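You operate a simulated robot arm through the tools that you are given. There is no shell and no other tool. Be economical: measure what you need, move in short steps, check, and stop when the job is done.

You are at the controls of a simulated robot arm. One attempt, no reset.

Task
Open the bottom brown drawer, take the white parts box and leave it in the space inside and shut the drawer again. Open the right beige door, take the grease tub from the third shelf in the tall cupboard from the bottom and put it on the silver shaft collar on the top of the brown cabinet, then shut the door. The order is free.

It is judged by the outcome, as a careful person would: the job done as asked, and still so three seconds after it is handed in. It fails if anything else is knocked over, pushed out of place, dropped, spilled or broken.

Robot
A 7-joint arm with a two-finger parallel gripper on a trunk, on a base that drives. Base frame: it is fixed to the floor where the robot stands at the start and does not move with it; the origin is under the middle of the robot, x ahead of it, y to its left, z up. Lengths are in m, angles in rad, forces in N, time in s.
With the tool pointing down near the work surface it reaches from about 0.32 to 0.76 m from the robot's upright axis, wherever it stands. Its first joint turns from -2.496 to 2.496 rad. Places, roughly: bottom brown drawer [6.2, 0.3, 0.2]; grease tub [5.5, -0.75, 1]; right beige door [5.4, -0.7, 0.9]; shaft collar [6.25, 0.25, 1]; space in the bottom brown drawer [6.2, 0.3, 0.1]; white parts box [5.5, 2, 0.5]. Payload 3 kg.
Tool frame: the origin (TCP) lies between the finger pads and is the grasp point; the fingertips stand 0.03 m ahead of it; z points along the fingers, y is the line along which they close. Largest opening 0.11 m; finger width 0.02, thickness 0.01; the body of the gripper, 0.048 by 0.112 m, starts 0.055 m behind the TCP.
Orientation is that of the tool frame in the base frame, as a unit quaternion [w, x, y, z]. With the fingers straight down and closing along the base's y, the tool's x points along the base's -x, its y along +y and its z along -z.

Tools
- The arm moves only by the tool play_rows. Its argument "targets" is a list of rows, each a list of 6 numbers: the shift along the tool's x, y, z in cm, then the turn, a rotation vector about the tool's x, y, z in degrees. In form: [[dx, dy, dz, wx, wy, wz], ...]. A call has 1 to 10 rows; each row is the pose to reach, as a shift and turn from the pose commanded when the call began, along the tool's axes at that moment. "gripper" is the gripper command, from -1 (shut) to 1 (fully open), values between in proportion, set as the call begins (left out, the last holds). A row lasts 0.2 s, in which the tool goes at most 0.05 m and 0.15 rad; a call with a longer step from one row to the next is refused whole, and so is a gripper value outside its range. A pose out of reach is approached as far as the arm can. The call stops where the force on the tool passes 40 N (or 10 N more than at its start, if that is more) or the arm is blocked; 0.2 s more then pass. The fingers move at their own pace (about 0.153 m/s each) and stop on an object; they squeeze with about 25 N. The grip force told is the motor's: it shows also when the fingers shut on nothing. Time passes only in rows, and 0.2 s behind the last, so rows that repeat a pose let the fingers close. The reply holds the time, the measured pose of the TCP, the force on the tool along the base axes, the opening and the grip force, in the units named above and with some noise, with the torque about the TCP (base axes, N m) and any sound that the robot's microphone picked up.
- Cameras (640 x 400 px; columns grow to the right, rows downward): "scene" is now at [0.5974, 0.0699, 0.717]; the picture's right is [-0.00, -0.27, -0.96], its down [-0.37, -0.90, 0.25] and it looks along [-0.93, 0.35, -0.10] (base axes); focal length 214 px, centre (320, 200). "wrist" rides on the gripper at [0.072, 0.017, -0.103] in the tool frame; the picture's right is [-0.23, 0.97, 0.00], its down [-0.76, -0.18, -0.62] and it looks along [-0.61, -0.14, 0.78] (tool axes); focal length 222 px, centre (320, 200). There is no depth. A picture from a camera that has moved, and an enlarged one, comes with that camera's place and axes in the base frame and with its lens.
- get_image(camera): a new picture of that camera. It takes no simulated time.
- move_column(by): slides the trunk up (or, below 0, down) by that many m; the arm and the scene camera ride with it, the base frame stays. It gives what a move gives, with no picture.
- roll_base(legs): drives the robot by 1 to 6 legs, each [ahead, turn to the left] in m and rad, along the robot's own axes; the way and the turn of a leg run together, so that a leg with both is an arc; at most 1.5 m and 3.142 rad a leg. The arm and the cameras ride along, it lands a little off, and it stops where it bumps. It gives what a move gives.
- turn_head(pan, tilt): turns the head with the scene camera to pan (to the left, within 1.396 rad either way) and tilt (down, from -0.506 to 1.204), counted from straight ahead of the robot. It gives what a move gives.
- inspect(camera, box): a new picture of the part [left, top, right, bottom] of that camera's present view, enlarged. It takes no simulated time.
- hand_in(): hands the job in; it is judged then, once.

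Work in short steps. Places have to be worked out from the pictures, the camera data and where the tool is seen: move nearer, look again, correct. Check each grasp and each placing, and mend what went wrong. You have 165 turns and 128 pictures in all, those below and enlarged ones among them. Open the gripper and draw the arm clear of the work before you hand the job in, unless the task says otherwise; then end with one line.

The tools are called by a JSON object that holds its "op" and its "data". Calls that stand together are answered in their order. play_rows: Moves the arm, as the interface text tells. Its arguments: {"type":"object","properties":{"targets":{"type":"array"},"gripper":{"type":"number"}},"required":["targets"]} The other tools are called the same way: move_column (by) slides the trunk up or down; roll_base (legs) drives the base; turn_head (pan, tilt) turns the head that bears the scene camera; get_image (camera) takes a picture; inspect (camera, box) takes an enlarged picture of a part of a camera's view; hand_in () hands the job in.

At the start:

```text
clock: 0.0
position: [0.5856, 0.0153, 0.6019]
tool_rot: [0.0, 0.002, 1.0, -0.001]
wrist_force: [0.6, -0.6, 0.0]
moment: [0.05, -0.03, 0.0]
grip_width: 0.11
finger_force: 0.0
trunk travel left (down, up): [-0.225, 0.265]
robot x, y, heading: [-0.0052, -0.0379, -0.004]
head pan, tilt: [1.299, 1.201]
```

scene: 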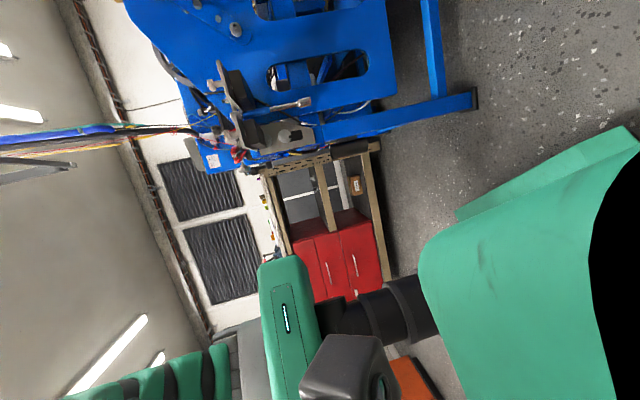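
wrist: 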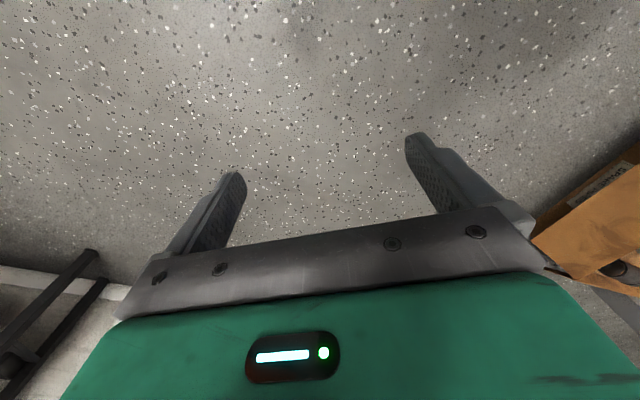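

The scene camera looks backward and rolled, so I turn the head ahead to see the work area.

{"op": "turn_head", "data": {"pan": 0, "tilt": 0.1}}

```text
clock: 1.5
position: [0.5866, 0.0147, 0.6031]
tool_rot: [0.0, 0.001, 1.0, 0.001]
wrist_force: [0.0, 0.2, 1.2]
moment: [0.02, -0.01, 0.04]
grip_width: 0.1099
finger_force: 0.0
trunk travel left (down, up): [-0.225, 0.265]
robot x, y, heading: [-0.0022, -0.0397, 0.002]
head pan, tilt: [0.0, 0.099]
```

Now a picture ahead.

{"op": "get_image", "data": {"camera": "scene"}}

```text
125 pictures are left
camera scene: at [0.6879, 0.016, 0.6405], right [0.0, -1.0, 0.0], down [-0.99, 0.0, 0.1], along [-0.1, 0.0, -0.99], focal length 214 px, centre (320, 200)
```

scene: 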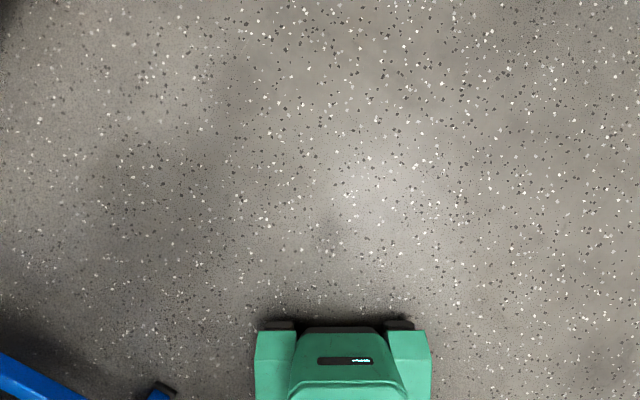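

The head's "straight ahead" actually looks down; pan turns about the forward axis. So I look left-forward and right-forward with extreme pan and tilt.

{"op": "turn_head", "data": {"pan": 1.396, "tilt": -0.506}}

{"op": "get_image", "data": {"camera": "scene"}}

{"op": "turn_head", "data": {"pan": -1.396, "tilt": -0.506}}

{"op": "get_image", "data": {"camera": "scene"}}

```text
clock: 3.0
position: [0.5857, 0.0154, 0.6035]
tool_rot: [0.0, 0.002, 1.0, -0.001]
wrist_force: [-0.2, -0.3, -1.2]
moment: [-0.01, 0.02, 0.01]
grip_width: 0.1102
finger_force: 0.1
trunk travel left (down, up): [-0.225, 0.265]
robot x, y, heading: [0.0018, -0.0404, -0.003]
head pan, tilt: [1.396, -0.499]
```

```text
124 pictures are left
camera scene: at [0.7374, 0.0817, 0.7208], right [0.0, -0.17, -0.98], down [-0.88, 0.47, -0.08], along [0.48, 0.86, -0.15], focal length 214 px, centre (320, 200)
```

scene: 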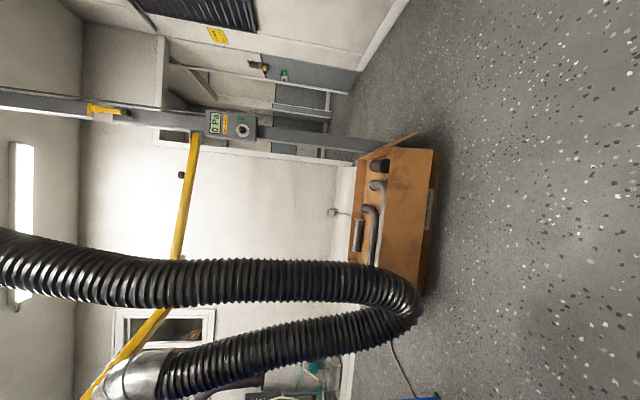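

```text
clock: 5.5
position: [0.5868, 0.0144, 0.6026]
tool_rot: [0.001, 0.001, 1.0, -0.001]
wrist_force: [-1.0, 0.1, -0.2]
moment: [0.02, 0.01, 0.01]
grip_width: 0.1101
finger_force: 0.0
trunk travel left (down, up): [-0.225, 0.265]
robot x, y, heading: [-0.0017, -0.0441, 0.001]
head pan, tilt: [-1.396, -0.499]
```

```text
123 pictures are left
camera scene: at [0.737, -0.0503, 0.7208], right [0.0, -0.17, 0.98], down [-0.88, -0.47, -0.08], along [0.48, -0.87, -0.15], focal length 214 px, centre (320, 200)
```

scene: 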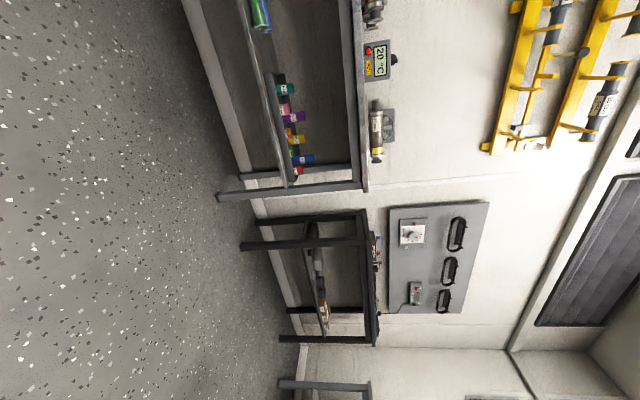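

Neither view covers straight ahead, so I turn the robot right by about 1 rad and look left-forward to see what lies ahead along x.

{"op": "roll_base", "data": {"legs": [[0, -1.0]]}}

{"op": "turn_head", "data": {"pan": 1.396, "tilt": -0.506}}

{"op": "get_image", "data": {"camera": "scene"}}

```text
clock: 8.5
position: [0.3574, -0.5074, 0.6028]
tool_rot: [0.0, 0.486, 0.874, 0.0]
wrist_force: [-0.2, 0.2, 0.0]
moment: [0.08, -0.04, 0.0]
grip_width: 0.1097
finger_force: 0.0
trunk travel left (down, up): [-0.225, 0.265]
robot x, y, heading: [0.0402, -0.0139, -1.006]
head pan, tilt: [-1.396, -0.499]
```

```text
clock: 11.0
position: [0.3569, -0.5073, 0.6032]
tool_rot: [0.0, 0.486, 0.874, 0.0]
wrist_force: [0.1, 0.4, 0.3]
moment: [0.0, -0.01, -0.01]
grip_width: 0.1099
finger_force: 0.0
trunk travel left (down, up): [-0.225, 0.265]
robot x, y, heading: [0.0364, -0.017, -1.007]
head pan, tilt: [1.396, -0.499]
```

```text
122 pictures are left
camera scene: at [0.4937, -0.5995, 0.7213], right [-0.15, -0.09, -0.98], down [-0.06, 0.99, -0.08], along [0.99, 0.05, -0.15], focal length 214 px, centre (320, 200)
```

scene: 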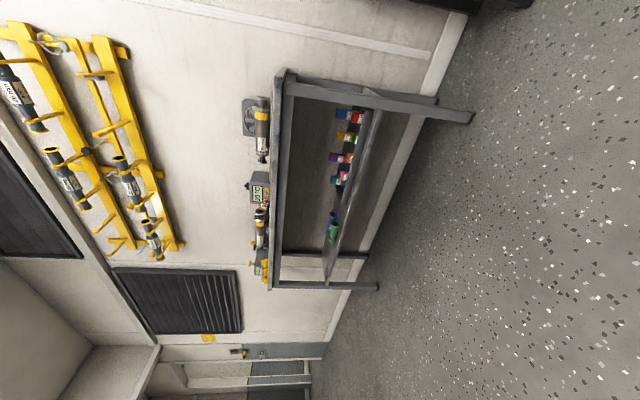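

The wall ahead is diagonal with an opening at the far left. I zoom into that opening, since the work places should lie behind it.

{"op": "inspect", "data": {"camera": "scene", "box": [120, 300, 360, 400]}}

{"op": "roll_base", "data": {"legs": [[0, 0.6]]}}

{"op": "get_image", "data": {"camera": "scene"}}

```text
2.67 times, centred on (240, 350) of scene
camera zoom: at [0.4937, -0.5995, 0.7213], right [-0.15, -0.09, -0.98], down [-0.06, 0.99, -0.08], along [0.99, 0.05, -0.15], focal length 572 px, centre (533, -200)
```

zoom: 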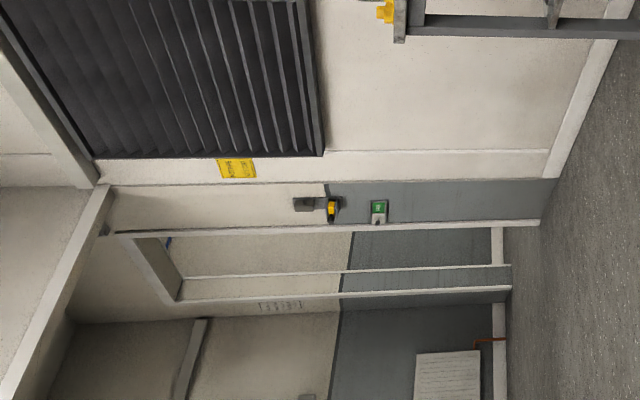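

```text
clock: 13.0
position: [0.5775, -0.2377, 0.6025]
tool_rot: [-0.001, 0.206, 0.979, 0.0]
wrist_force: [0.6, 0.3, 0.6]
moment: [0.02, 0.0, 0.0]
grip_width: 0.1101
finger_force: 0.1
trunk travel left (down, up): [-0.225, 0.265]
robot x, y, heading: [0.0213, -0.0381, -0.412]
head pan, tilt: [1.396, -0.499]
```

```text
120 pictures are left
camera scene: at [0.7426, -0.2388, 0.7209], right [-0.07, -0.16, -0.98], down [-0.61, 0.79, -0.08], along [0.79, 0.6, -0.15], focal length 214 px, centre (320, 200)
```

scene: 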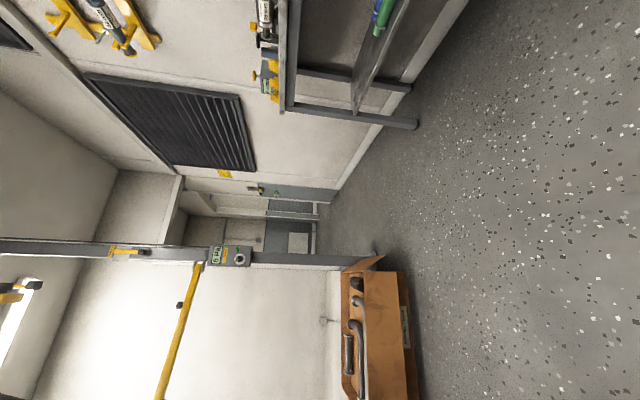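

There is a real wall ahead and an opening around (2.9, 1.8), with a gap between the bench and the orange box near (1.8, 0.45). I drive toward that gap a bit and look again.

{"op": "roll_base", "data": {"legs": [[0, 0.66], [0.7, 0]]}}

{"op": "get_image", "data": {"camera": "scene"}}

{"op": "get_image", "data": {"camera": "wrist"}}

```text
clock: 18.7
position: [1.2623, 0.3264, 0.604]
tool_rot: [0.0, -0.128, 0.992, 0.0]
wrist_force: [0.7, 0.0, 0.2]
moment: [-0.02, 0.03, 0.0]
grip_width: 0.1099
finger_force: 0.0
trunk travel left (down, up): [-0.225, 0.265]
robot x, y, heading: [0.7043, 0.1348, 0.258]
head pan, tilt: [1.396, -0.499]
```

```text
119 pictures are left
camera scene: at [1.3913, 0.4286, 0.7219], right [0.04, -0.17, -0.98], down [-0.97, 0.23, -0.08], along [0.24, 0.96, -0.15], focal length 214 px, centre (320, 200)
```

scene: 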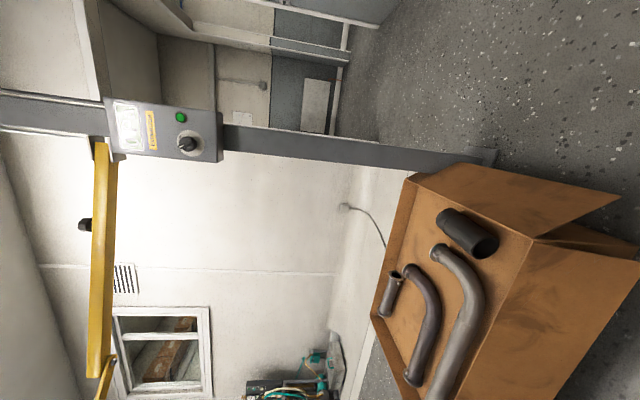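

```text
118 pictures are left
camera wrist: at [1.1877, 0.3252, 0.7069], right [-0.03, 1.0, 0.0], down [0.78, 0.02, 0.62], along [0.62, 0.02, -0.78], focal length 222 px, centre (320, 200)
```

wrist: 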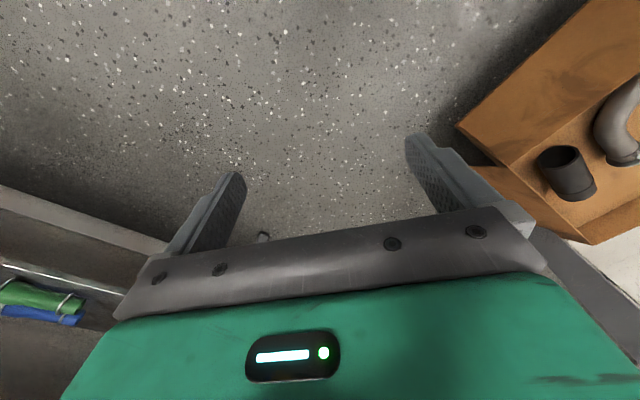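

Tight gap: the box flap is about 0.3 m to the left of my path line. I look back at the robot body to know its width.

{"op": "turn_head", "data": {"pan": 0, "tilt": 0.8}}

{"op": "get_image", "data": {"camera": "scene"}}

{"op": "turn_head", "data": {"pan": -0.1, "tilt": -0.506}}

{"op": "get_image", "data": {"camera": "scene"}}

```text
clock: 20.3
position: [1.2615, 0.3265, 0.6041]
tool_rot: [0.0, -0.128, 0.992, 0.0]
wrist_force: [0.9, -0.3, 0.1]
moment: [0.0, 0.02, 0.03]
grip_width: 0.11
finger_force: 0.1
trunk travel left (down, up): [-0.225, 0.265]
robot x, y, heading: [0.7042, 0.1337, 0.26]
head pan, tilt: [0.0, 0.799]
```

```text
117 pictures are left
camera scene: at [1.2996, 0.3364, 0.6534], right [0.25, -0.97, 0.0], down [-0.67, -0.18, 0.72], along [-0.69, -0.18, -0.7], focal length 214 px, centre (320, 200)
```

scene: 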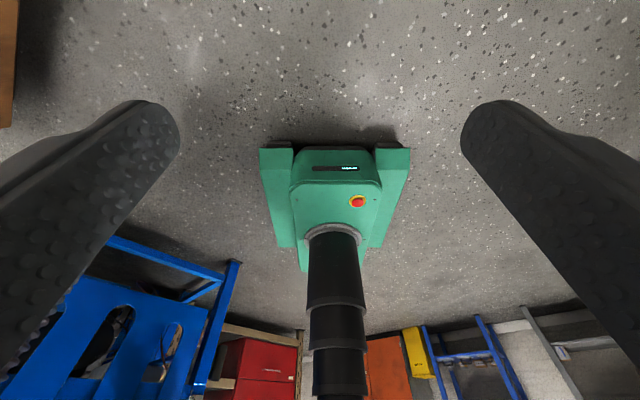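

```text
clock: 21.7
position: [1.2615, 0.3264, 0.6043]
tool_rot: [0.0, -0.128, 0.992, 0.0]
wrist_force: [0.3, 1.2, -1.2]
moment: [0.02, 0.02, -0.01]
grip_width: 0.11
finger_force: 0.1
trunk travel left (down, up): [-0.225, 0.265]
robot x, y, heading: [0.7033, 0.1375, 0.259]
head pan, tilt: [-0.099, -0.499]
```

```text
116 pictures are left
camera scene: at [1.4098, 0.3584, 0.6674], right [0.25, -0.96, 0.1], down [-0.84, -0.27, -0.48], along [0.49, 0.04, -0.87], focal length 214 px, centre (320, 200)
```

scene: 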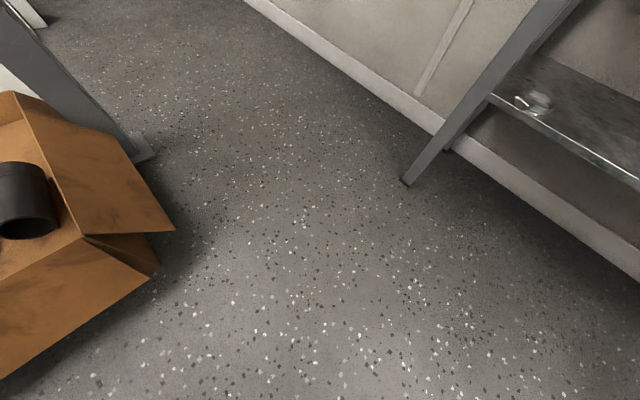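

The base is about 0.45 m wide; the gap between box flap (1.49, 0.61) and bench leg (1.97, 0.09) is about 0.7 m. I pass through its middle at a right angle.

{"op": "roll_base", "data": {"legs": [[0, -0.562], [0.59, 0], [0, 1.0]]}}

{"op": "get_image", "data": {"camera": "scene"}}

```text
clock: 25.7
position: [1.649, -0.1158, 0.605]
tool_rot: [-0.008, 0.151, 0.988, 0.001]
wrist_force: [0.1, 0.5, 0.7]
moment: [0.05, -0.02, 0.0]
grip_width: 0.1099
finger_force: 0.1
trunk travel left (down, up): [-0.225, 0.265]
robot x, y, heading: [1.0898, 0.0251, -0.345]
head pan, tilt: [-0.099, -0.499]
stopped in leg 2: the force on the tool passed its limit at 102 N (the readings are from after the stop); the commanded pose is now the measured one
```

```text
115 pictures are left
camera scene: at [1.7933, -0.1682, 0.6653], right [-0.3, -0.95, 0.1], down [-0.86, 0.22, -0.46], along [0.42, -0.22, -0.88], focal length 214 px, centre (320, 200)
```

scene: 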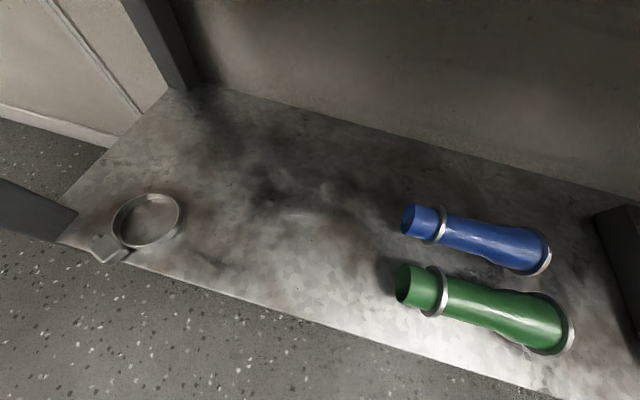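

The gripper bumped the bench front. I back straight off the way I came.

{"op": "roll_base", "data": {"legs": [[-0.3, 0]]}}

{"op": "get_image", "data": {"camera": "scene"}}

```text
clock: 27.8
position: [1.3666, -0.0124, 0.6033]
tool_rot: [-0.009, 0.15, 0.989, 0.002]
wrist_force: [0.7, 0.2, 0.3]
moment: [0.01, 0.0, 0.01]
grip_width: 0.11
finger_force: 0.0
trunk travel left (down, up): [-0.225, 0.265]
robot x, y, heading: [0.8048, 0.1291, -0.336]
head pan, tilt: [-0.099, -0.499]
```

```text
114 pictures are left
camera scene: at [1.5101, -0.0627, 0.6636], right [-0.29, -0.95, 0.1], down [-0.86, 0.22, -0.46], along [0.42, -0.22, -0.88], focal length 214 px, centre (320, 200)
```

scene: 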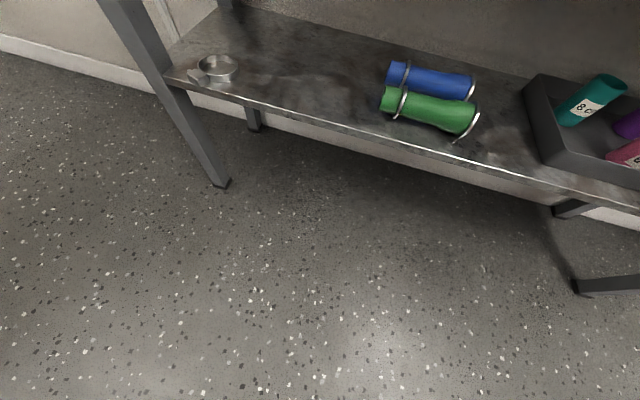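

Nothing looks displaced. I retract the arm about 22 cm toward the robot for safer driving and check whether the scene camera moves with it.

{"op": "play_rows", "data": {"targets": [[4, 0, 0, 0, 0, 0], [8, 0, 0, 0, 0, 0], [12, 0, 0, 0, 0, 0], [16, 0, 0, 0, 0, 0], [19, 0, 0, 0, 0, 0], [22, 0, 0, 0, 0, 0]], "gripper": -1}}

{"op": "get_image", "data": {"camera": "scene"}}

```text
clock: 29.2
position: [1.1558, 0.0515, 0.6083]
tool_rot: [-0.009, 0.149, 0.989, 0.002]
wrist_force: [-0.4, 0.0, -0.4]
moment: [0.0, 0.01, 0.0]
grip_width: 0.0002
finger_force: 24.8
trunk travel left (down, up): [-0.225, 0.265]
robot x, y, heading: [0.8049, 0.132, -0.343]
head pan, tilt: [-0.099, -0.499]
```

```text
113 pictures are left
camera scene: at [1.2988, 0.0012, 0.6688], right [-0.29, -0.95, 0.1], down [-0.86, 0.22, -0.46], along [0.42, -0.22, -0.88], focal length 214 px, centre (320, 200)
```

scene: 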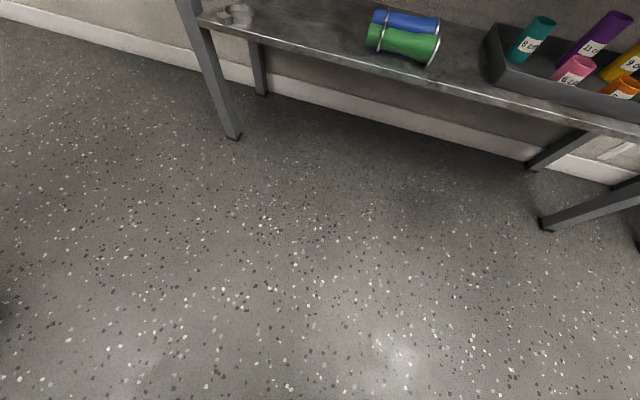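

The scene camera rides on the hand, so it works as a second hand camera. Now I line up with the gap from (1.02, -0.03) with heading 0.5.

{"op": "roll_base", "data": {"legs": [[0, -0.306], [0.275, 0], [0, 1.149]]}}

{"op": "get_image", "data": {"camera": "scene"}}

```text
clock: 35.3
position: [1.3175, 0.175, 0.608]
tool_rot: [-0.012, -0.27, 0.963, -0.003]
wrist_force: [0.9, -0.7, 0.5]
moment: [0.06, 0.03, -0.02]
grip_width: 0.0
finger_force: 24.9
trunk travel left (down, up): [-0.225, 0.265]
robot x, y, heading: [1.0571, -0.0731, 0.508]
head pan, tilt: [-0.099, -0.499]
stopped in leg 3: the robot was blocked; the commanded pose is now the measured one
```

```text
112 pictures are left
camera scene: at [1.451, 0.249, 0.669], right [0.52, -0.85, 0.1], down [-0.73, -0.5, -0.46], along [0.44, 0.16, -0.88], focal length 214 px, centre (320, 200)
```

scene: 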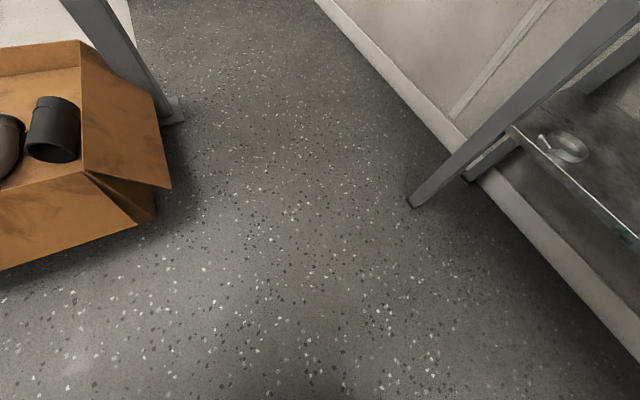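

Clearance is balanced with a small left turn. I drive 1.0 m through the gap.

{"op": "roll_base", "data": {"legs": [[0, 0.022], [1.0, 0]]}}

{"op": "turn_head", "data": {"pan": 1.396, "tilt": -0.506}}

{"op": "get_image", "data": {"camera": "scene"}}

```text
clock: 40.9
position: [2.1855, 0.6858, 0.6088]
tool_rot: [-0.011, -0.277, 0.961, -0.003]
wrist_force: [-0.3, 0.2, 0.1]
moment: [-0.01, -0.01, -0.01]
grip_width: 0.0001
finger_force: 24.4
trunk travel left (down, up): [-0.225, 0.265]
robot x, y, heading: [1.9243, 0.4319, 0.527]
head pan, tilt: [-0.099, -0.499]
```

```text
clock: 42.5
position: [2.1853, 0.6858, 0.6108]
tool_rot: [-0.011, -0.277, 0.961, -0.003]
wrist_force: [-0.1, -1.0, -0.7]
moment: [-0.02, -0.01, 0.03]
grip_width: 0.0003
finger_force: 24.7
trunk travel left (down, up): [-0.225, 0.265]
robot x, y, heading: [1.9245, 0.4304, 0.526]
head pan, tilt: [1.396, -0.499]
```

```text
111 pictures are left
camera scene: at [2.2806, 0.8238, 0.7247], right [0.07, -0.16, -0.98], down [-1.0, -0.07, -0.06], along [-0.06, 0.98, -0.16], focal length 214 px, centre (320, 200)
```

scene: 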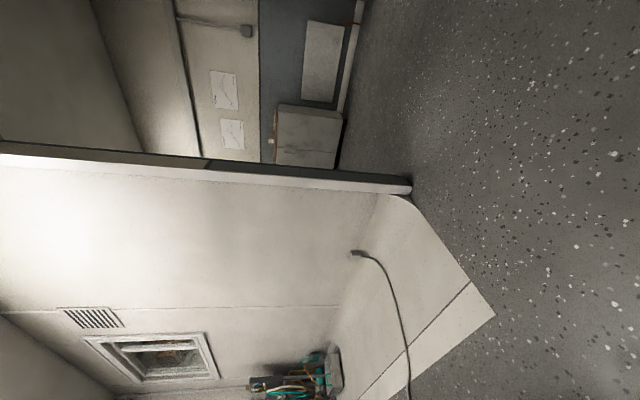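

The doorway is up ahead at right of the partition end (2.33, 2.0). I go parallel to the right wall and look to its right-forward.

{"op": "roll_base", "data": {"legs": [[0, 0.42], [0.9, 0]]}}

{"op": "turn_head", "data": {"pan": -1.396, "tilt": -0.506}}

{"op": "get_image", "data": {"camera": "scene"}}

```text
clock: 48.5
position: [2.5769, 1.5032, 0.6103]
tool_rot: [-0.01, -0.475, 0.88, -0.006]
wrist_force: [-0.1, 0.7, 0.1]
moment: [0.01, 0.03, -0.01]
grip_width: 0.0001
finger_force: 24.8
trunk travel left (down, up): [-0.225, 0.265]
robot x, y, heading: [2.4456, 1.1631, 0.952]
head pan, tilt: [1.396, -0.499]
```

```text
clock: 51.0
position: [2.5762, 1.5043, 0.6105]
tool_rot: [-0.01, -0.476, 0.88, -0.005]
wrist_force: [0.0, 0.5, 0.6]
moment: [0.0, 0.03, 0.01]
grip_width: 0.0
finger_force: 24.9
trunk travel left (down, up): [-0.225, 0.265]
robot x, y, heading: [2.4442, 1.1636, 0.954]
head pan, tilt: [-1.396, -0.499]
```

```text
110 pictures are left
camera scene: at [2.7164, 1.5956, 0.7253], right [0.16, -0.08, 0.98], down [-0.09, -0.99, -0.06], along [0.98, -0.08, -0.16], focal length 214 px, centre (320, 200)
```

scene: 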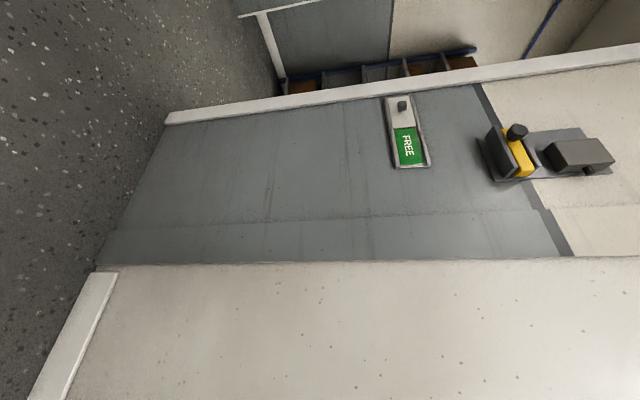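

Past the jamb end at (3.49, 1.91) the passage opens to the right. I drive through the doorway's middle and look again.

{"op": "roll_base", "data": {"legs": [[1.2, 0]]}}

{"op": "get_image", "data": {"camera": "scene"}}

```text
clock: 57.1
position: [3.2981, 2.47, 0.6096]
tool_rot: [-0.01, -0.463, 0.886, -0.005]
wrist_force: [0.4, -0.3, -0.1]
moment: [0.02, 0.03, -0.01]
grip_width: 0.0
finger_force: 24.9
trunk travel left (down, up): [-0.225, 0.265]
robot x, y, heading: [3.1568, 2.1336, 0.929]
head pan, tilt: [-1.396, -0.499]
```

```text
109 pictures are left
camera scene: at [3.4401, 2.5581, 0.7253], right [0.16, -0.08, 0.98], down [-0.12, -0.99, -0.06], along [0.98, -0.1, -0.16], focal length 214 px, centre (320, 200)
```

scene: 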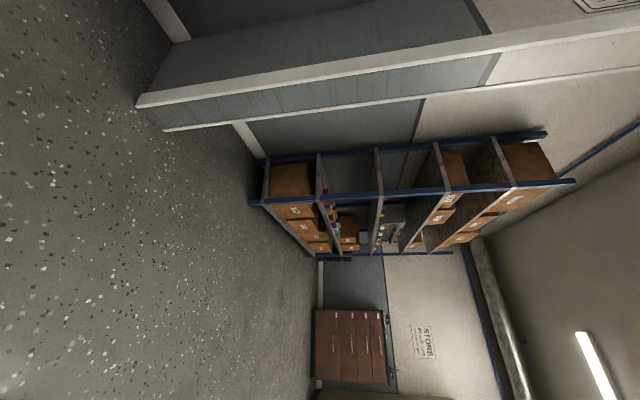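

Now the store room with the brown cabinet and shelf is visible through a second doorway on the right. I advance a bit, turn to face along the room and enter.

{"op": "roll_base", "data": {"legs": [[0.55, 0], [0, -1.45]]}}

{"op": "get_image", "data": {"camera": "scene"}}

{"op": "turn_head", "data": {"pan": 1.396, "tilt": -0.506}}

{"op": "get_image", "data": {"camera": "scene"}}

```text
clock: 63.7
position: [3.8508, 2.4912, 0.6107]
tool_rot: [-0.013, 0.215, 0.976, 0.002]
wrist_force: [-0.1, 0.2, 0.1]
moment: [-0.04, 0.02, 0.03]
grip_width: 0.0
finger_force: 25.1
trunk travel left (down, up): [-0.225, 0.265]
robot x, y, heading: [3.5234, 2.6248, -0.503]
head pan, tilt: [-1.396, -0.499]
stopped in leg 2: the robot was blocked; the commanded pose is now the measured one
```

```text
108 pictures are left
camera scene: at [3.963, 2.3681, 0.7262], right [-0.05, -0.17, 0.98], down [-1.0, -0.06, -0.06], along [0.07, -0.98, -0.16], focal length 214 px, centre (320, 200)
```

scene: 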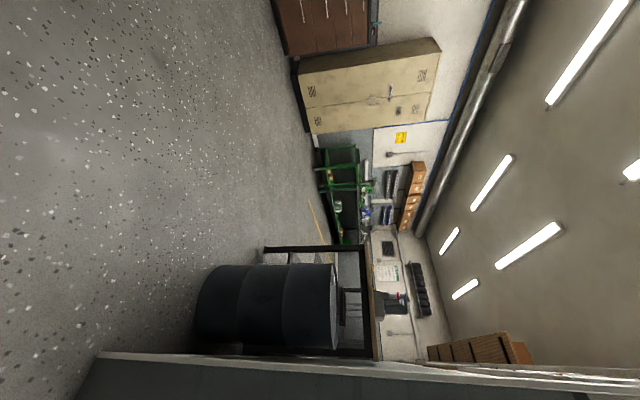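

```text
clock: 66.1
position: [3.8508, 2.4918, 0.6118]
tool_rot: [-0.011, 0.216, 0.976, 0.002]
wrist_force: [-0.5, 0.3, -0.1]
moment: [0.02, -0.03, -0.01]
grip_width: 0.0001
finger_force: 24.3
trunk travel left (down, up): [-0.225, 0.265]
robot x, y, heading: [3.5148, 2.6318, -0.505]
head pan, tilt: [1.396, -0.499]
```

```text
107 pictures are left
camera scene: at [4.0187, 2.4876, 0.7263], right [-0.09, -0.15, -0.98], down [-0.6, 0.8, -0.06], along [0.8, 0.58, -0.16], focal length 214 px, centre (320, 200)
```

scene: 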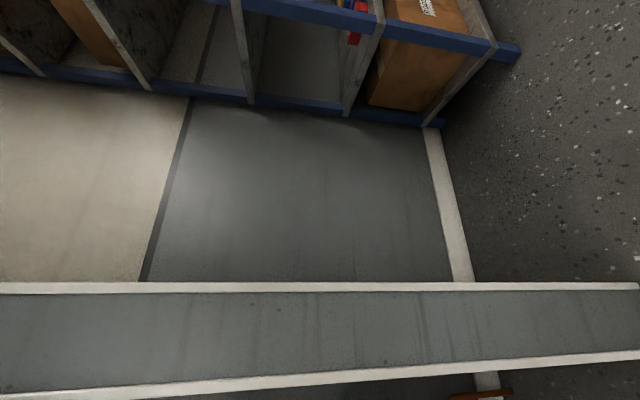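

I can see the beige cupboard and the brown cabinet at the far wall, and the shelf along the left wall. I drive into the room and look left at the shelf.

{"op": "roll_base", "data": {"legs": [[1.3, -0.02]]}}

{"op": "get_image", "data": {"camera": "scene"}}

```text
clock: 72.6
position: [4.9787, 1.8577, 0.6116]
tool_rot: [-0.011, 0.221, 0.975, 0.002]
wrist_force: [0.3, 0.0, 0.5]
moment: [-0.01, 0.0, 0.04]
grip_width: 0.0
finger_force: 25.7
trunk travel left (down, up): [-0.225, 0.265]
robot x, y, heading: [4.6485, 1.9942, -0.519]
head pan, tilt: [1.396, -0.499]
```

```text
106 pictures are left
camera scene: at [5.1457, 1.8513, 0.7264], right [-0.1, -0.15, -0.98], down [-0.59, 0.81, -0.06], along [0.8, 0.57, -0.16], focal length 214 px, centre (320, 200)
```

scene: 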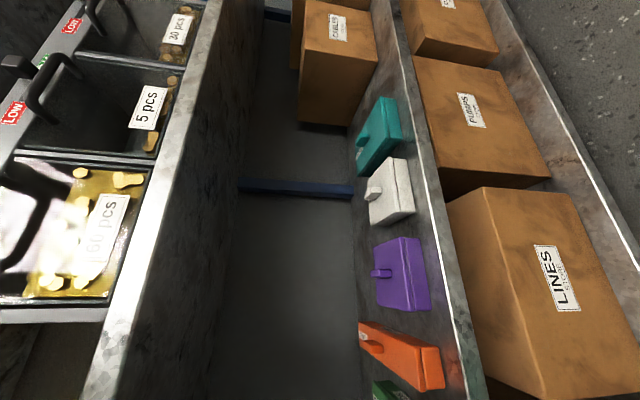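

The white parts box sits between a teal and a purple one on the shelf. I zoom in for its shape and place.

{"op": "inspect", "data": {"camera": "scene", "box": [320, 80, 480, 360]}}

```text
1.43 times, centred on (400, 220) of scene
camera zoom: at [5.1457, 1.8513, 0.7264], right [-0.1, -0.15, -0.98], down [-0.59, 0.81, -0.06], along [0.8, 0.57, -0.16], focal length 306 px, centre (206, 171)
```

zoom: 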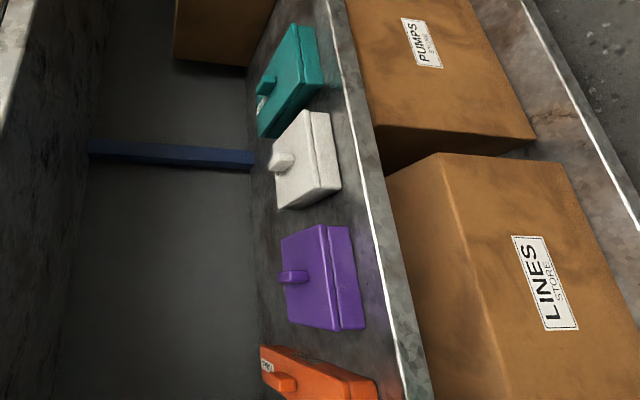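

The box is about at (5.52, 2.08, 0.5), some 8 cm behind the shelf's front edge. I move to a standoff in front of it and turn to face the shelf.

{"op": "roll_base", "data": {"legs": [[0, -0.435], [0.78, 0], [0, 2.0]]}}

{"op": "turn_head", "data": {"pan": 0, "tilt": -0.506}}

{"op": "get_image", "data": {"camera": "scene"}}

{"op": "get_image", "data": {"camera": "wrist"}}

```text
clock: 81.7
position: [5.3847, 1.6008, 0.613]
tool_rot: [-0.01, -0.326, 0.945, -0.004]
wrist_force: [-0.5, -0.4, 0.8]
moment: [0.07, -0.02, -0.01]
grip_width: 0.0
finger_force: 25.2
trunk travel left (down, up): [-0.225, 0.265]
robot x, y, heading: [5.1461, 1.3153, 0.629]
head pan, tilt: [1.396, -0.499]
stopped in leg 3: the robot was blocked; the commanded pose is now the measured one
```

```text
clock: 83.2
position: [5.3848, 1.6007, 0.6126]
tool_rot: [-0.011, -0.326, 0.945, -0.004]
wrist_force: [0.0, -0.3, 0.1]
moment: [-0.01, 0.04, -0.05]
grip_width: 0.0001
finger_force: 25.0
trunk travel left (down, up): [-0.225, 0.265]
robot x, y, heading: [5.1435, 1.3177, 0.631]
head pan, tilt: [0.0, -0.499]
```

```text
104 pictures are left
camera scene: at [5.5049, 1.6944, 0.6724], right [0.62, -0.79, 0.0], down [-0.7, -0.55, -0.46], along [0.36, 0.28, -0.89], focal length 214 px, centre (320, 200)
```

scene: 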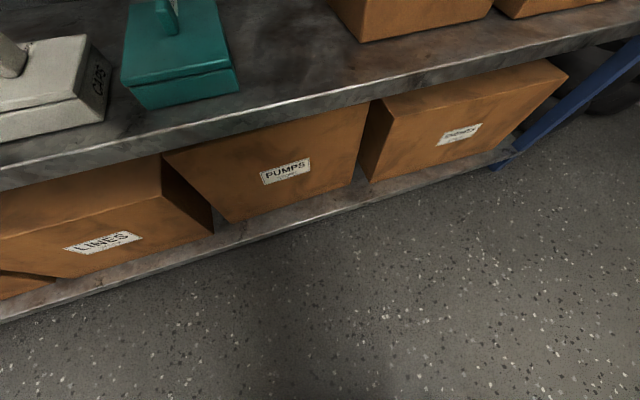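

```text
103 pictures are left
camera wrist: at [5.3193, 1.5717, 0.7177], right [-0.42, 0.91, -0.01], down [0.72, 0.34, 0.61], along [0.55, 0.25, -0.8], focal length 222 px, centre (320, 200)
```

wrist: 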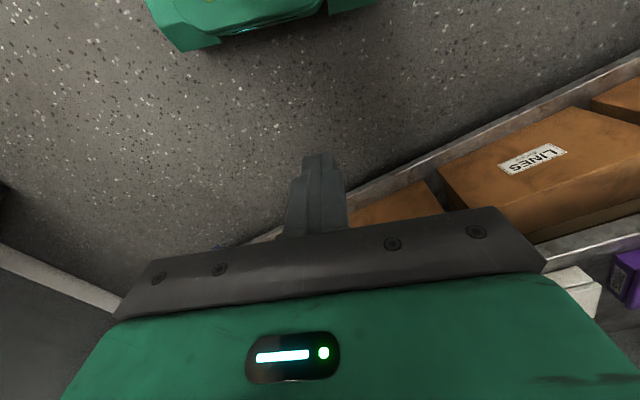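

The turn stopped short at 0.63. I try the remaining turn in a small step and watch whether something really blocks.

{"op": "roll_base", "data": {"legs": [[0, 0.42]]}}

{"op": "get_image", "data": {"camera": "scene"}}

```text
clock: 84.8
position: [5.2466, 1.6728, 0.6124]
tool_rot: [-0.01, -0.516, 0.856, -0.006]
wrist_force: [-0.3, -0.3, 0.0]
moment: [-0.01, 0.0, 0.01]
grip_width: 0.0001
finger_force: 25.1
trunk travel left (down, up): [-0.225, 0.265]
robot x, y, heading: [5.1626, 1.3045, 1.05]
head pan, tilt: [0.0, -0.499]
```

```text
102 pictures are left
camera scene: at [5.3181, 1.8073, 0.6724], right [0.88, -0.47, 0.0], down [-0.41, -0.79, -0.46], along [0.21, 0.41, -0.89], focal length 214 px, centre (320, 200)
```

scene: 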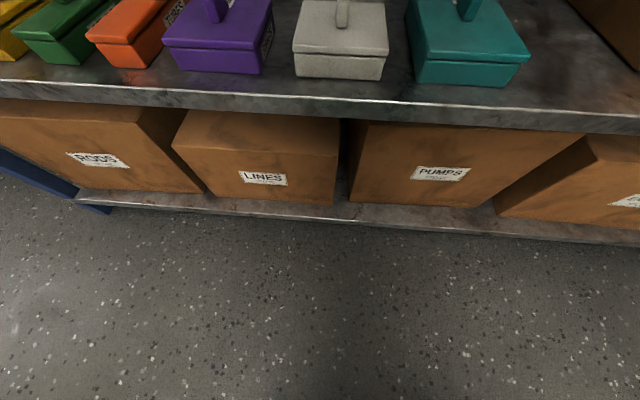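

Turned fully. Triangulation gives the shelf top at z≈0.506, white box front at v≈4.48 (5.41..5.50, 2.05..2.00), about 10 cm wide, with a knob. Upper deck underside ~0.84, so I'll tilt the tool and pinch the knob. I raise the trunk and approach.

{"op": "move_column", "data": {"by": 0.1}}

{"op": "roll_base", "data": {"legs": [[0.22, 0]]}}

{"op": "get_image", "data": {"camera": "scene"}}

{"op": "get_image", "data": {"camera": "wrist"}}

```text
clock: 86.2
position: [5.246, 1.6729, 0.7131]
tool_rot: [-0.01, -0.517, 0.856, -0.006]
wrist_force: [-0.5, 0.0, 0.8]
moment: [-0.01, 0.03, 0.01]
grip_width: 0.0
finger_force: 24.7
trunk travel left (down, up): [-0.325, 0.165]
robot x, y, heading: [5.1631, 1.3039, 1.048]
head pan, tilt: [0.0, -0.499]
```

```text
clock: 87.9
position: [5.3585, 1.8666, 0.714]
tool_rot: [-0.009, -0.514, 0.858, -0.006]
wrist_force: [0.7, 0.3, 0.6]
moment: [-0.01, 0.03, -0.01]
grip_width: 0.0
finger_force: 25.3
trunk travel left (down, up): [-0.325, 0.165]
robot x, y, heading: [5.2733, 1.4956, 1.052]
head pan, tilt: [0.0, -0.499]
```

```text
101 pictures are left
camera scene: at [5.4308, 2.0002, 0.773], right [0.88, -0.47, 0.0], down [-0.42, -0.78, -0.46], along [0.22, 0.41, -0.89], focal length 214 px, centre (320, 200)
```

scene: 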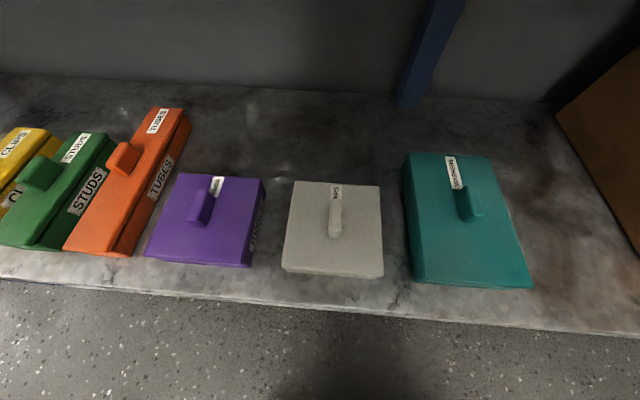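

```text
100 pictures are left
camera wrist: at [5.3111, 1.8131, 0.8183], right [-0.75, 0.66, -0.01], down [0.52, 0.6, 0.61], along [0.4, 0.45, -0.8], focal length 222 px, centre (320, 200)
```

wrist: 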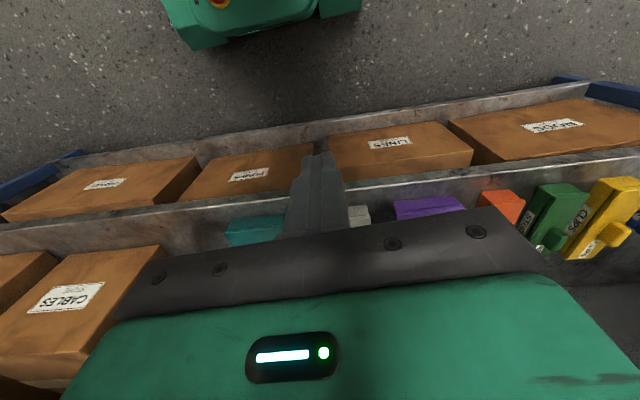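

A good top view; I zoom on the white box.

{"op": "inspect", "data": {"camera": "scene", "box": [260, 160, 420, 300]}}

```text
2.86 times, centred on (340, 230) of scene
camera zoom: at [5.4308, 2.0002, 0.773], right [0.88, -0.47, 0.0], down [-0.42, -0.78, -0.46], along [0.22, 0.41, -0.89], focal length 613 px, centre (263, 114)
```

zoom: 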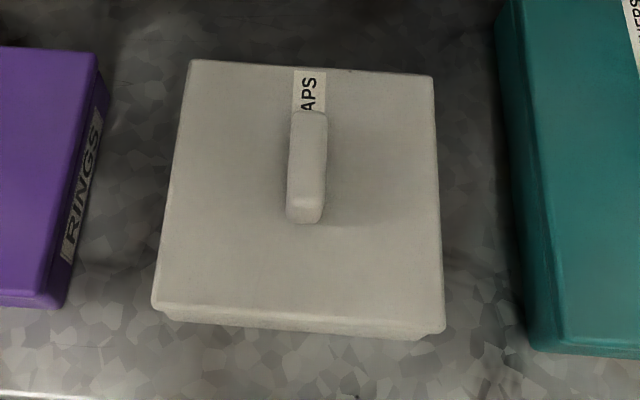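

The box is about 10×10×4 cm with a bar handle at about (5.488, 2.072), lid top z≈0.547, aligned at ~57.5° yaw. I tilt the tool 30° forward, adjust yaw, and open the fingers half.

{"op": "play_rows", "data": {"targets": [[0, 0, 0, 0, -7.5, 1], [0, 0, 0, 0, -15, 2], [0, 0, 0, 0, -22.5, 3.3], [0, 0, 0, 0, -30, 4.5]], "gripper": 0}}

{"op": "get_image", "data": {"camera": "scene"}}

```text
clock: 88.9
position: [5.3955, 1.9159, 0.7172]
tool_rot: [0.164, -0.491, 0.85, 0.094]
wrist_force: [-5.6, -12.3, -20.6]
moment: [0.8, 0.52, -0.79]
grip_width: 0.055
finger_force: 0.0
out of reach, approached as far as the arm can: row 2, 3, 4
trunk travel left (down, up): [-0.325, 0.165]
robot x, y, heading: [5.2712, 1.5002, 1.045]
head pan, tilt: [0.0, -0.499]
stopped in row 4: the force on the tool passed its limit at 194 N (the readings are from after the stop); the commanded pose is now the measured one
```

```text
98 pictures are left
camera scene: at [5.4538, 2.0163, 0.8296], right [0.87, -0.5, 0.0], down [-0.33, -0.56, -0.76], along [0.38, 0.66, -0.65], focal length 214 px, centre (320, 200)
```

scene: 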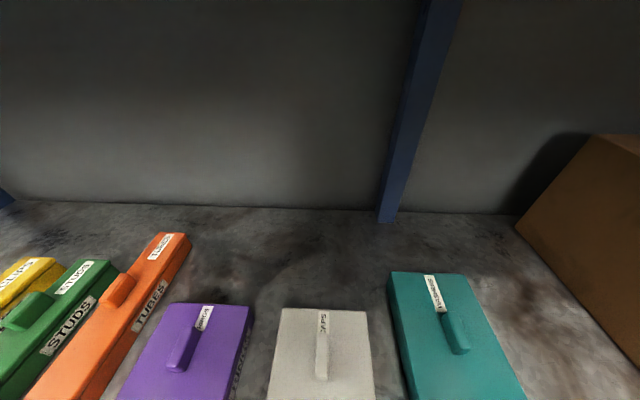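

The tilted pose was too close to the body and the hand drifted into the upper deck's edge. I back the base off and lower the trunk a bit.

{"op": "roll_base", "data": {"legs": [[-0.15, 0]]}}

{"op": "play_rows", "data": {"targets": [[0, 0, 0, 0, 0, 0]]}}

{"op": "get_image", "data": {"camera": "wrist"}}

```text
clock: 90.3
position: [5.3201, 1.7893, 0.7189]
tool_rot: [0.166, -0.493, 0.848, 0.097]
wrist_force: [0.4, -0.1, -0.4]
moment: [-0.04, 0.0, 0.01]
grip_width: 0.0549
finger_force: 0.1
trunk travel left (down, up): [-0.325, 0.165]
robot x, y, heading: [5.1967, 1.3684, 1.045]
head pan, tilt: [0.0, -0.499]
```

```text
clock: 90.7
position: [5.3202, 1.7885, 0.7192]
tool_rot: [0.167, -0.492, 0.849, 0.098]
wrist_force: [0.0, 0.4, -0.2]
moment: [0.02, 0.01, -0.02]
grip_width: 0.055
finger_force: 0.0
trunk travel left (down, up): [-0.325, 0.165]
robot x, y, heading: [5.2, 1.3681, 1.05]
head pan, tilt: [0.0, -0.499]
```

```text
97 pictures are left
camera wrist: at [5.2539, 1.7055, 0.7868], right [-0.74, 0.66, 0.09], down [0.39, 0.32, 0.87], along [0.55, 0.68, -0.49], focal length 222 px, centre (320, 200)
```

wrist: 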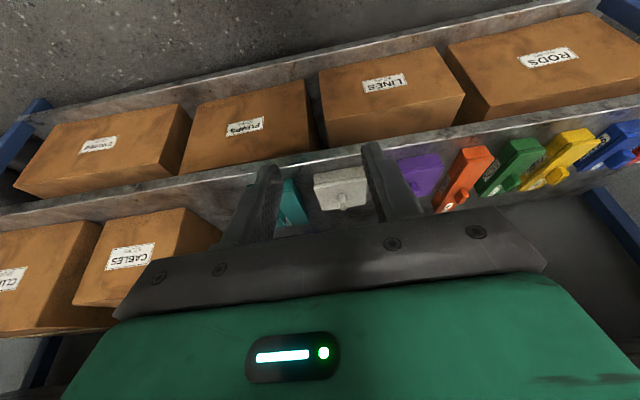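

Free again and nothing moved. Tool tilt is now 22°; I lower the trunk by 6 cm and extend 12 cm forward while tilting to about 45°.

{"op": "move_column", "data": {"by": -0.06}}

{"op": "play_rows", "data": {"targets": [[-2.8, 0, 1.14, 0.2, -5.7, 0.6], [-5.5, 0, 2.28, 0.5, -11.5, 1.2], [-8.3, 0, 3.4, 0.7, -17.2, 1.7], [-11.1, 0, 4.56, 0.95, -23, 2.3]]}}

{"op": "get_image", "data": {"camera": "scene"}}

{"op": "get_image", "data": {"camera": "wrist"}}

```text
clock: 91.7
position: [5.3201, 1.7871, 0.6582]
tool_rot: [0.166, -0.493, 0.848, 0.098]
wrist_force: [0.0, 0.8, 0.4]
moment: [0.02, 0.0, -0.02]
grip_width: 0.0547
finger_force: 0.1
trunk travel left (down, up): [-0.265, 0.225]
robot x, y, heading: [5.1973, 1.3684, 1.048]
head pan, tilt: [0.0, -0.499]
```

```text
clock: 92.7
position: [5.381, 1.8927, 0.6584]
tool_rot: [0.335, -0.445, 0.809, 0.19]
wrist_force: [0.3, 0.5, -0.8]
moment: [0.02, 0.03, 0.04]
grip_width: 0.0549
finger_force: 0.0
trunk travel left (down, up): [-0.265, 0.225]
robot x, y, heading: [5.1984, 1.366, 1.046]
head pan, tilt: [0.0, -0.499]
```

```text
96 pictures are left
camera scene: at [5.4152, 1.9446, 0.809], right [0.85, -0.53, -0.01], down [-0.15, -0.23, -0.96], along [0.51, 0.82, -0.28], focal length 214 px, centre (320, 200)
```

scene: 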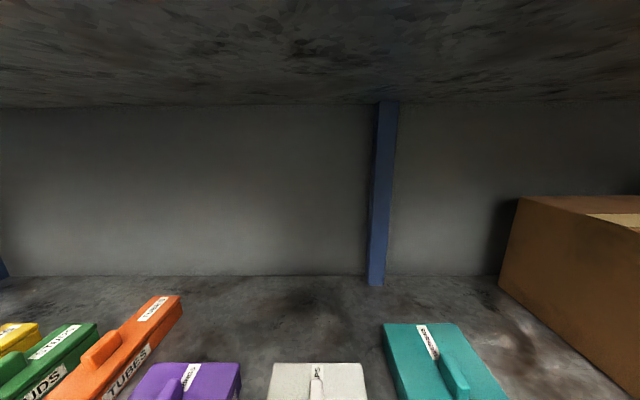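

```text
95 pictures are left
camera wrist: at [5.3009, 1.7978, 0.6792], right [-0.74, 0.65, 0.17], down [0.21, -0.02, 0.98], along [0.64, 0.76, -0.12], focal length 222 px, centre (320, 200)
```

wrist: 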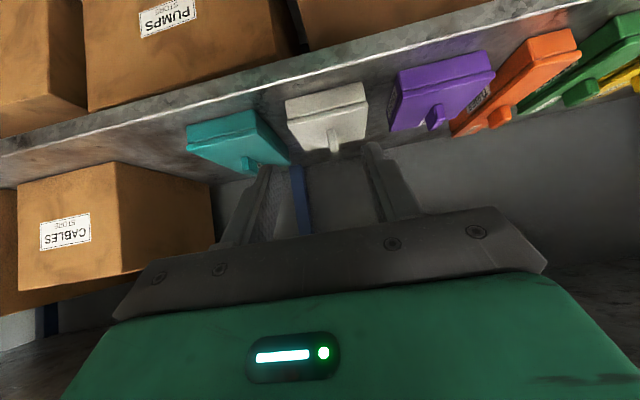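

Tilt is 45°, aligned at 58°. Wrist view puts the handle top at z≈0.578 and center as estimated. I lower 5 cm and drive 10 cm forward, then check.

{"op": "move_column", "data": {"by": -0.05}}

{"op": "roll_base", "data": {"legs": [[0.09, 0]]}}

{"op": "get_image", "data": {"camera": "wrist"}}

```text
clock: 93.6
position: [5.3811, 1.8935, 0.6093]
tool_rot: [0.334, -0.446, 0.808, 0.191]
wrist_force: [-0.4, -0.2, -0.5]
moment: [-0.02, -0.01, 0.04]
grip_width: 0.055
finger_force: 0.1
trunk travel left (down, up): [-0.215, 0.275]
robot x, y, heading: [5.1996, 1.3681, 1.046]
head pan, tilt: [0.0, -0.499]
```

```text
clock: 94.7
position: [5.4258, 1.9725, 0.6086]
tool_rot: [0.334, -0.446, 0.808, 0.191]
wrist_force: [-0.3, 0.8, -0.1]
moment: [0.02, -0.02, -0.01]
grip_width: 0.0549
finger_force: 0.2
trunk travel left (down, up): [-0.215, 0.275]
robot x, y, heading: [5.2433, 1.4487, 1.052]
head pan, tilt: [0.0, -0.499]
```

```text
94 pictures are left
camera wrist: at [5.3457, 1.8761, 0.6295], right [-0.74, 0.65, 0.17], down [0.21, -0.02, 0.98], along [0.64, 0.76, -0.12], focal length 222 px, centre (320, 200)
```

wrist: 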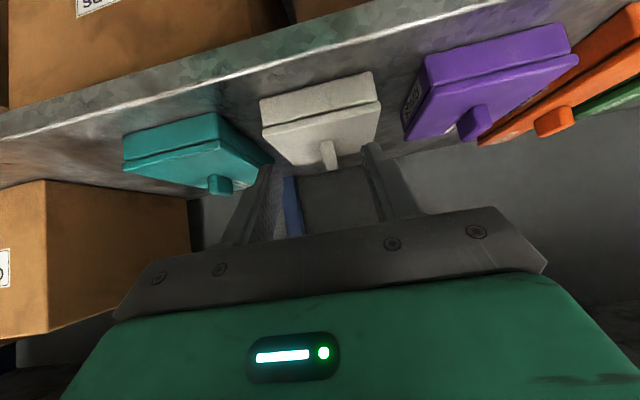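

Handle confirmed at the same place. I move in along the diagonal to straddle it.

{"op": "play_rows", "data": {"targets": [[-1.7, 0, 3.1, 0, 0, 0], [-3.4, 0, 6.2, 0, 0, 0], [-5.1, 0, 9.3, 0, 0, 0]]}}

{"op": "get_image", "data": {"camera": "wrist"}}

{"op": "get_image", "data": {"camera": "scene"}}

```text
clock: 95.5
position: [5.4791, 2.058, 0.5781]
tool_rot: [0.334, -0.446, 0.809, 0.19]
wrist_force: [0.1, 0.1, 0.3]
moment: [0.01, 0.02, -0.01]
grip_width: 0.0551
finger_force: 0.2
trunk travel left (down, up): [-0.215, 0.275]
robot x, y, heading: [5.2422, 1.4504, 1.051]
head pan, tilt: [0.0, -0.499]
```

```text
93 pictures are left
camera wrist: at [5.4004, 1.962, 0.5999], right [-0.74, 0.65, 0.17], down [0.21, -0.02, 0.98], along [0.64, 0.76, -0.12], focal length 222 px, centre (320, 200)
```

wrist: 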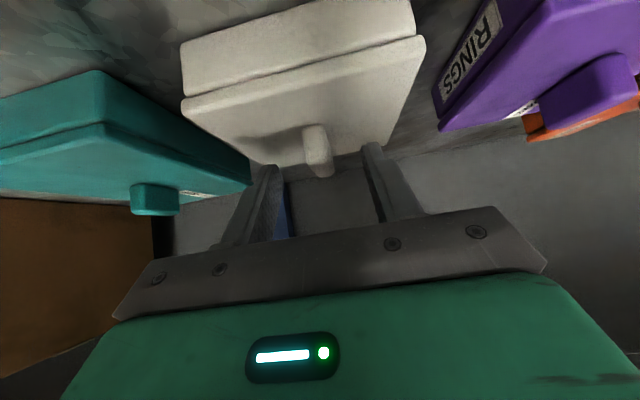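

```text
92 pictures are left
camera scene: at [5.5149, 2.1089, 0.7292], right [0.85, -0.53, -0.01], down [-0.16, -0.23, -0.96], along [0.51, 0.82, -0.28], focal length 214 px, centre (320, 200)
```

scene: 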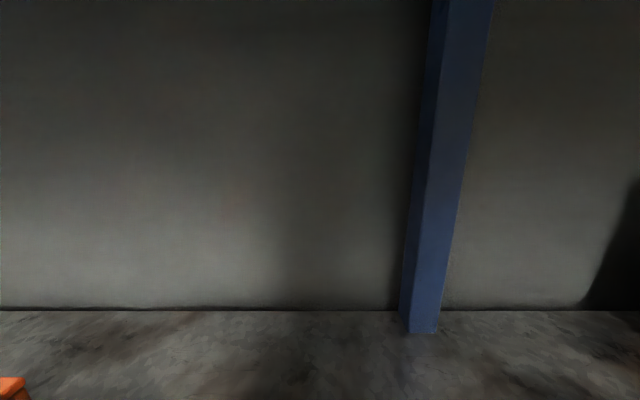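

Handle lies between the fingers by geometry. I close and check the width.

{"op": "play_rows", "data": {"targets": [[0, 0, 0, 0, 0, 0], [0, 0, 0, 0, 0, 0], [0, 0, 0, 0, 0, 0]], "gripper": -1}}

{"op": "turn_head", "data": {"pan": 0, "tilt": 0.7}}

{"op": "get_image", "data": {"camera": "scene"}}

```text
clock: 96.3
position: [5.4801, 2.0568, 0.5786]
tool_rot: [0.333, -0.446, 0.809, 0.19]
wrist_force: [-0.2, 0.6, 0.2]
moment: [-0.04, -0.16, -0.07]
grip_width: 0.0135
finger_force: 24.9
trunk travel left (down, up): [-0.215, 0.275]
robot x, y, heading: [5.2421, 1.4522, 1.05]
head pan, tilt: [0.0, -0.499]
```

```text
clock: 97.7
position: [5.4811, 2.0576, 0.5795]
tool_rot: [0.335, -0.445, 0.808, 0.191]
wrist_force: [0.4, -0.5, 0.5]
moment: [-0.1, 0.03, 0.03]
grip_width: 0.0138
finger_force: 25.0
trunk travel left (down, up): [-0.215, 0.275]
robot x, y, heading: [5.2424, 1.4482, 1.05]
head pan, tilt: [0.0, 0.7]
```

```text
91 pictures are left
camera scene: at [5.4821, 2.0581, 0.6429], right [0.85, -0.53, -0.01], down [-0.53, -0.84, -0.09], along [0.04, 0.08, -1.0], focal length 214 px, centre (320, 200)
```

scene: 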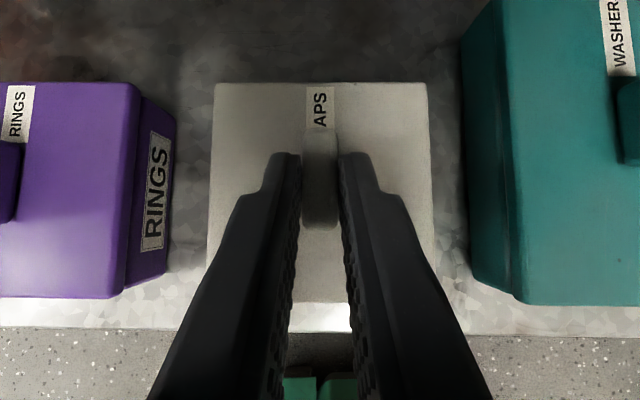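

The fingers hold the handle (13.5 mm). I lift 5 cm with the trunk and look.

{"op": "move_column", "data": {"by": 0.04}}

{"op": "get_image", "data": {"camera": "scene"}}

```text
clock: 98.5
position: [5.4805, 2.0571, 0.6189]
tool_rot: [0.334, -0.446, 0.808, 0.19]
wrist_force: [0.4, -0.9, -3.0]
moment: [-0.06, 0.02, 0.01]
grip_width: 0.0135
finger_force: 25.4
trunk travel left (down, up): [-0.255, 0.235]
robot x, y, heading: [5.2446, 1.4469, 1.045]
head pan, tilt: [0.0, 0.7]
```

```text
90 pictures are left
camera scene: at [5.4822, 2.0581, 0.6828], right [0.85, -0.53, -0.01], down [-0.53, -0.84, -0.09], along [0.04, 0.08, -1.0], focal length 214 px, centre (320, 200)
```

scene: 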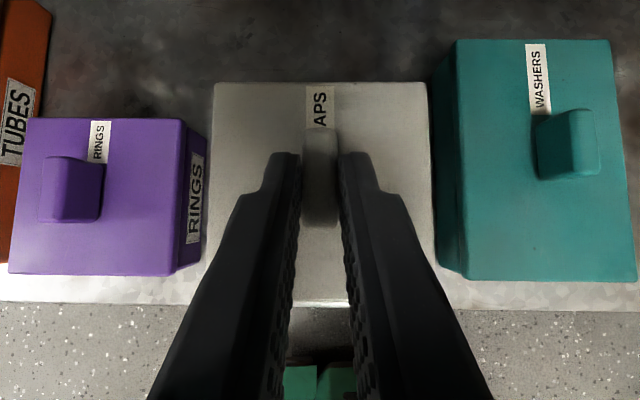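

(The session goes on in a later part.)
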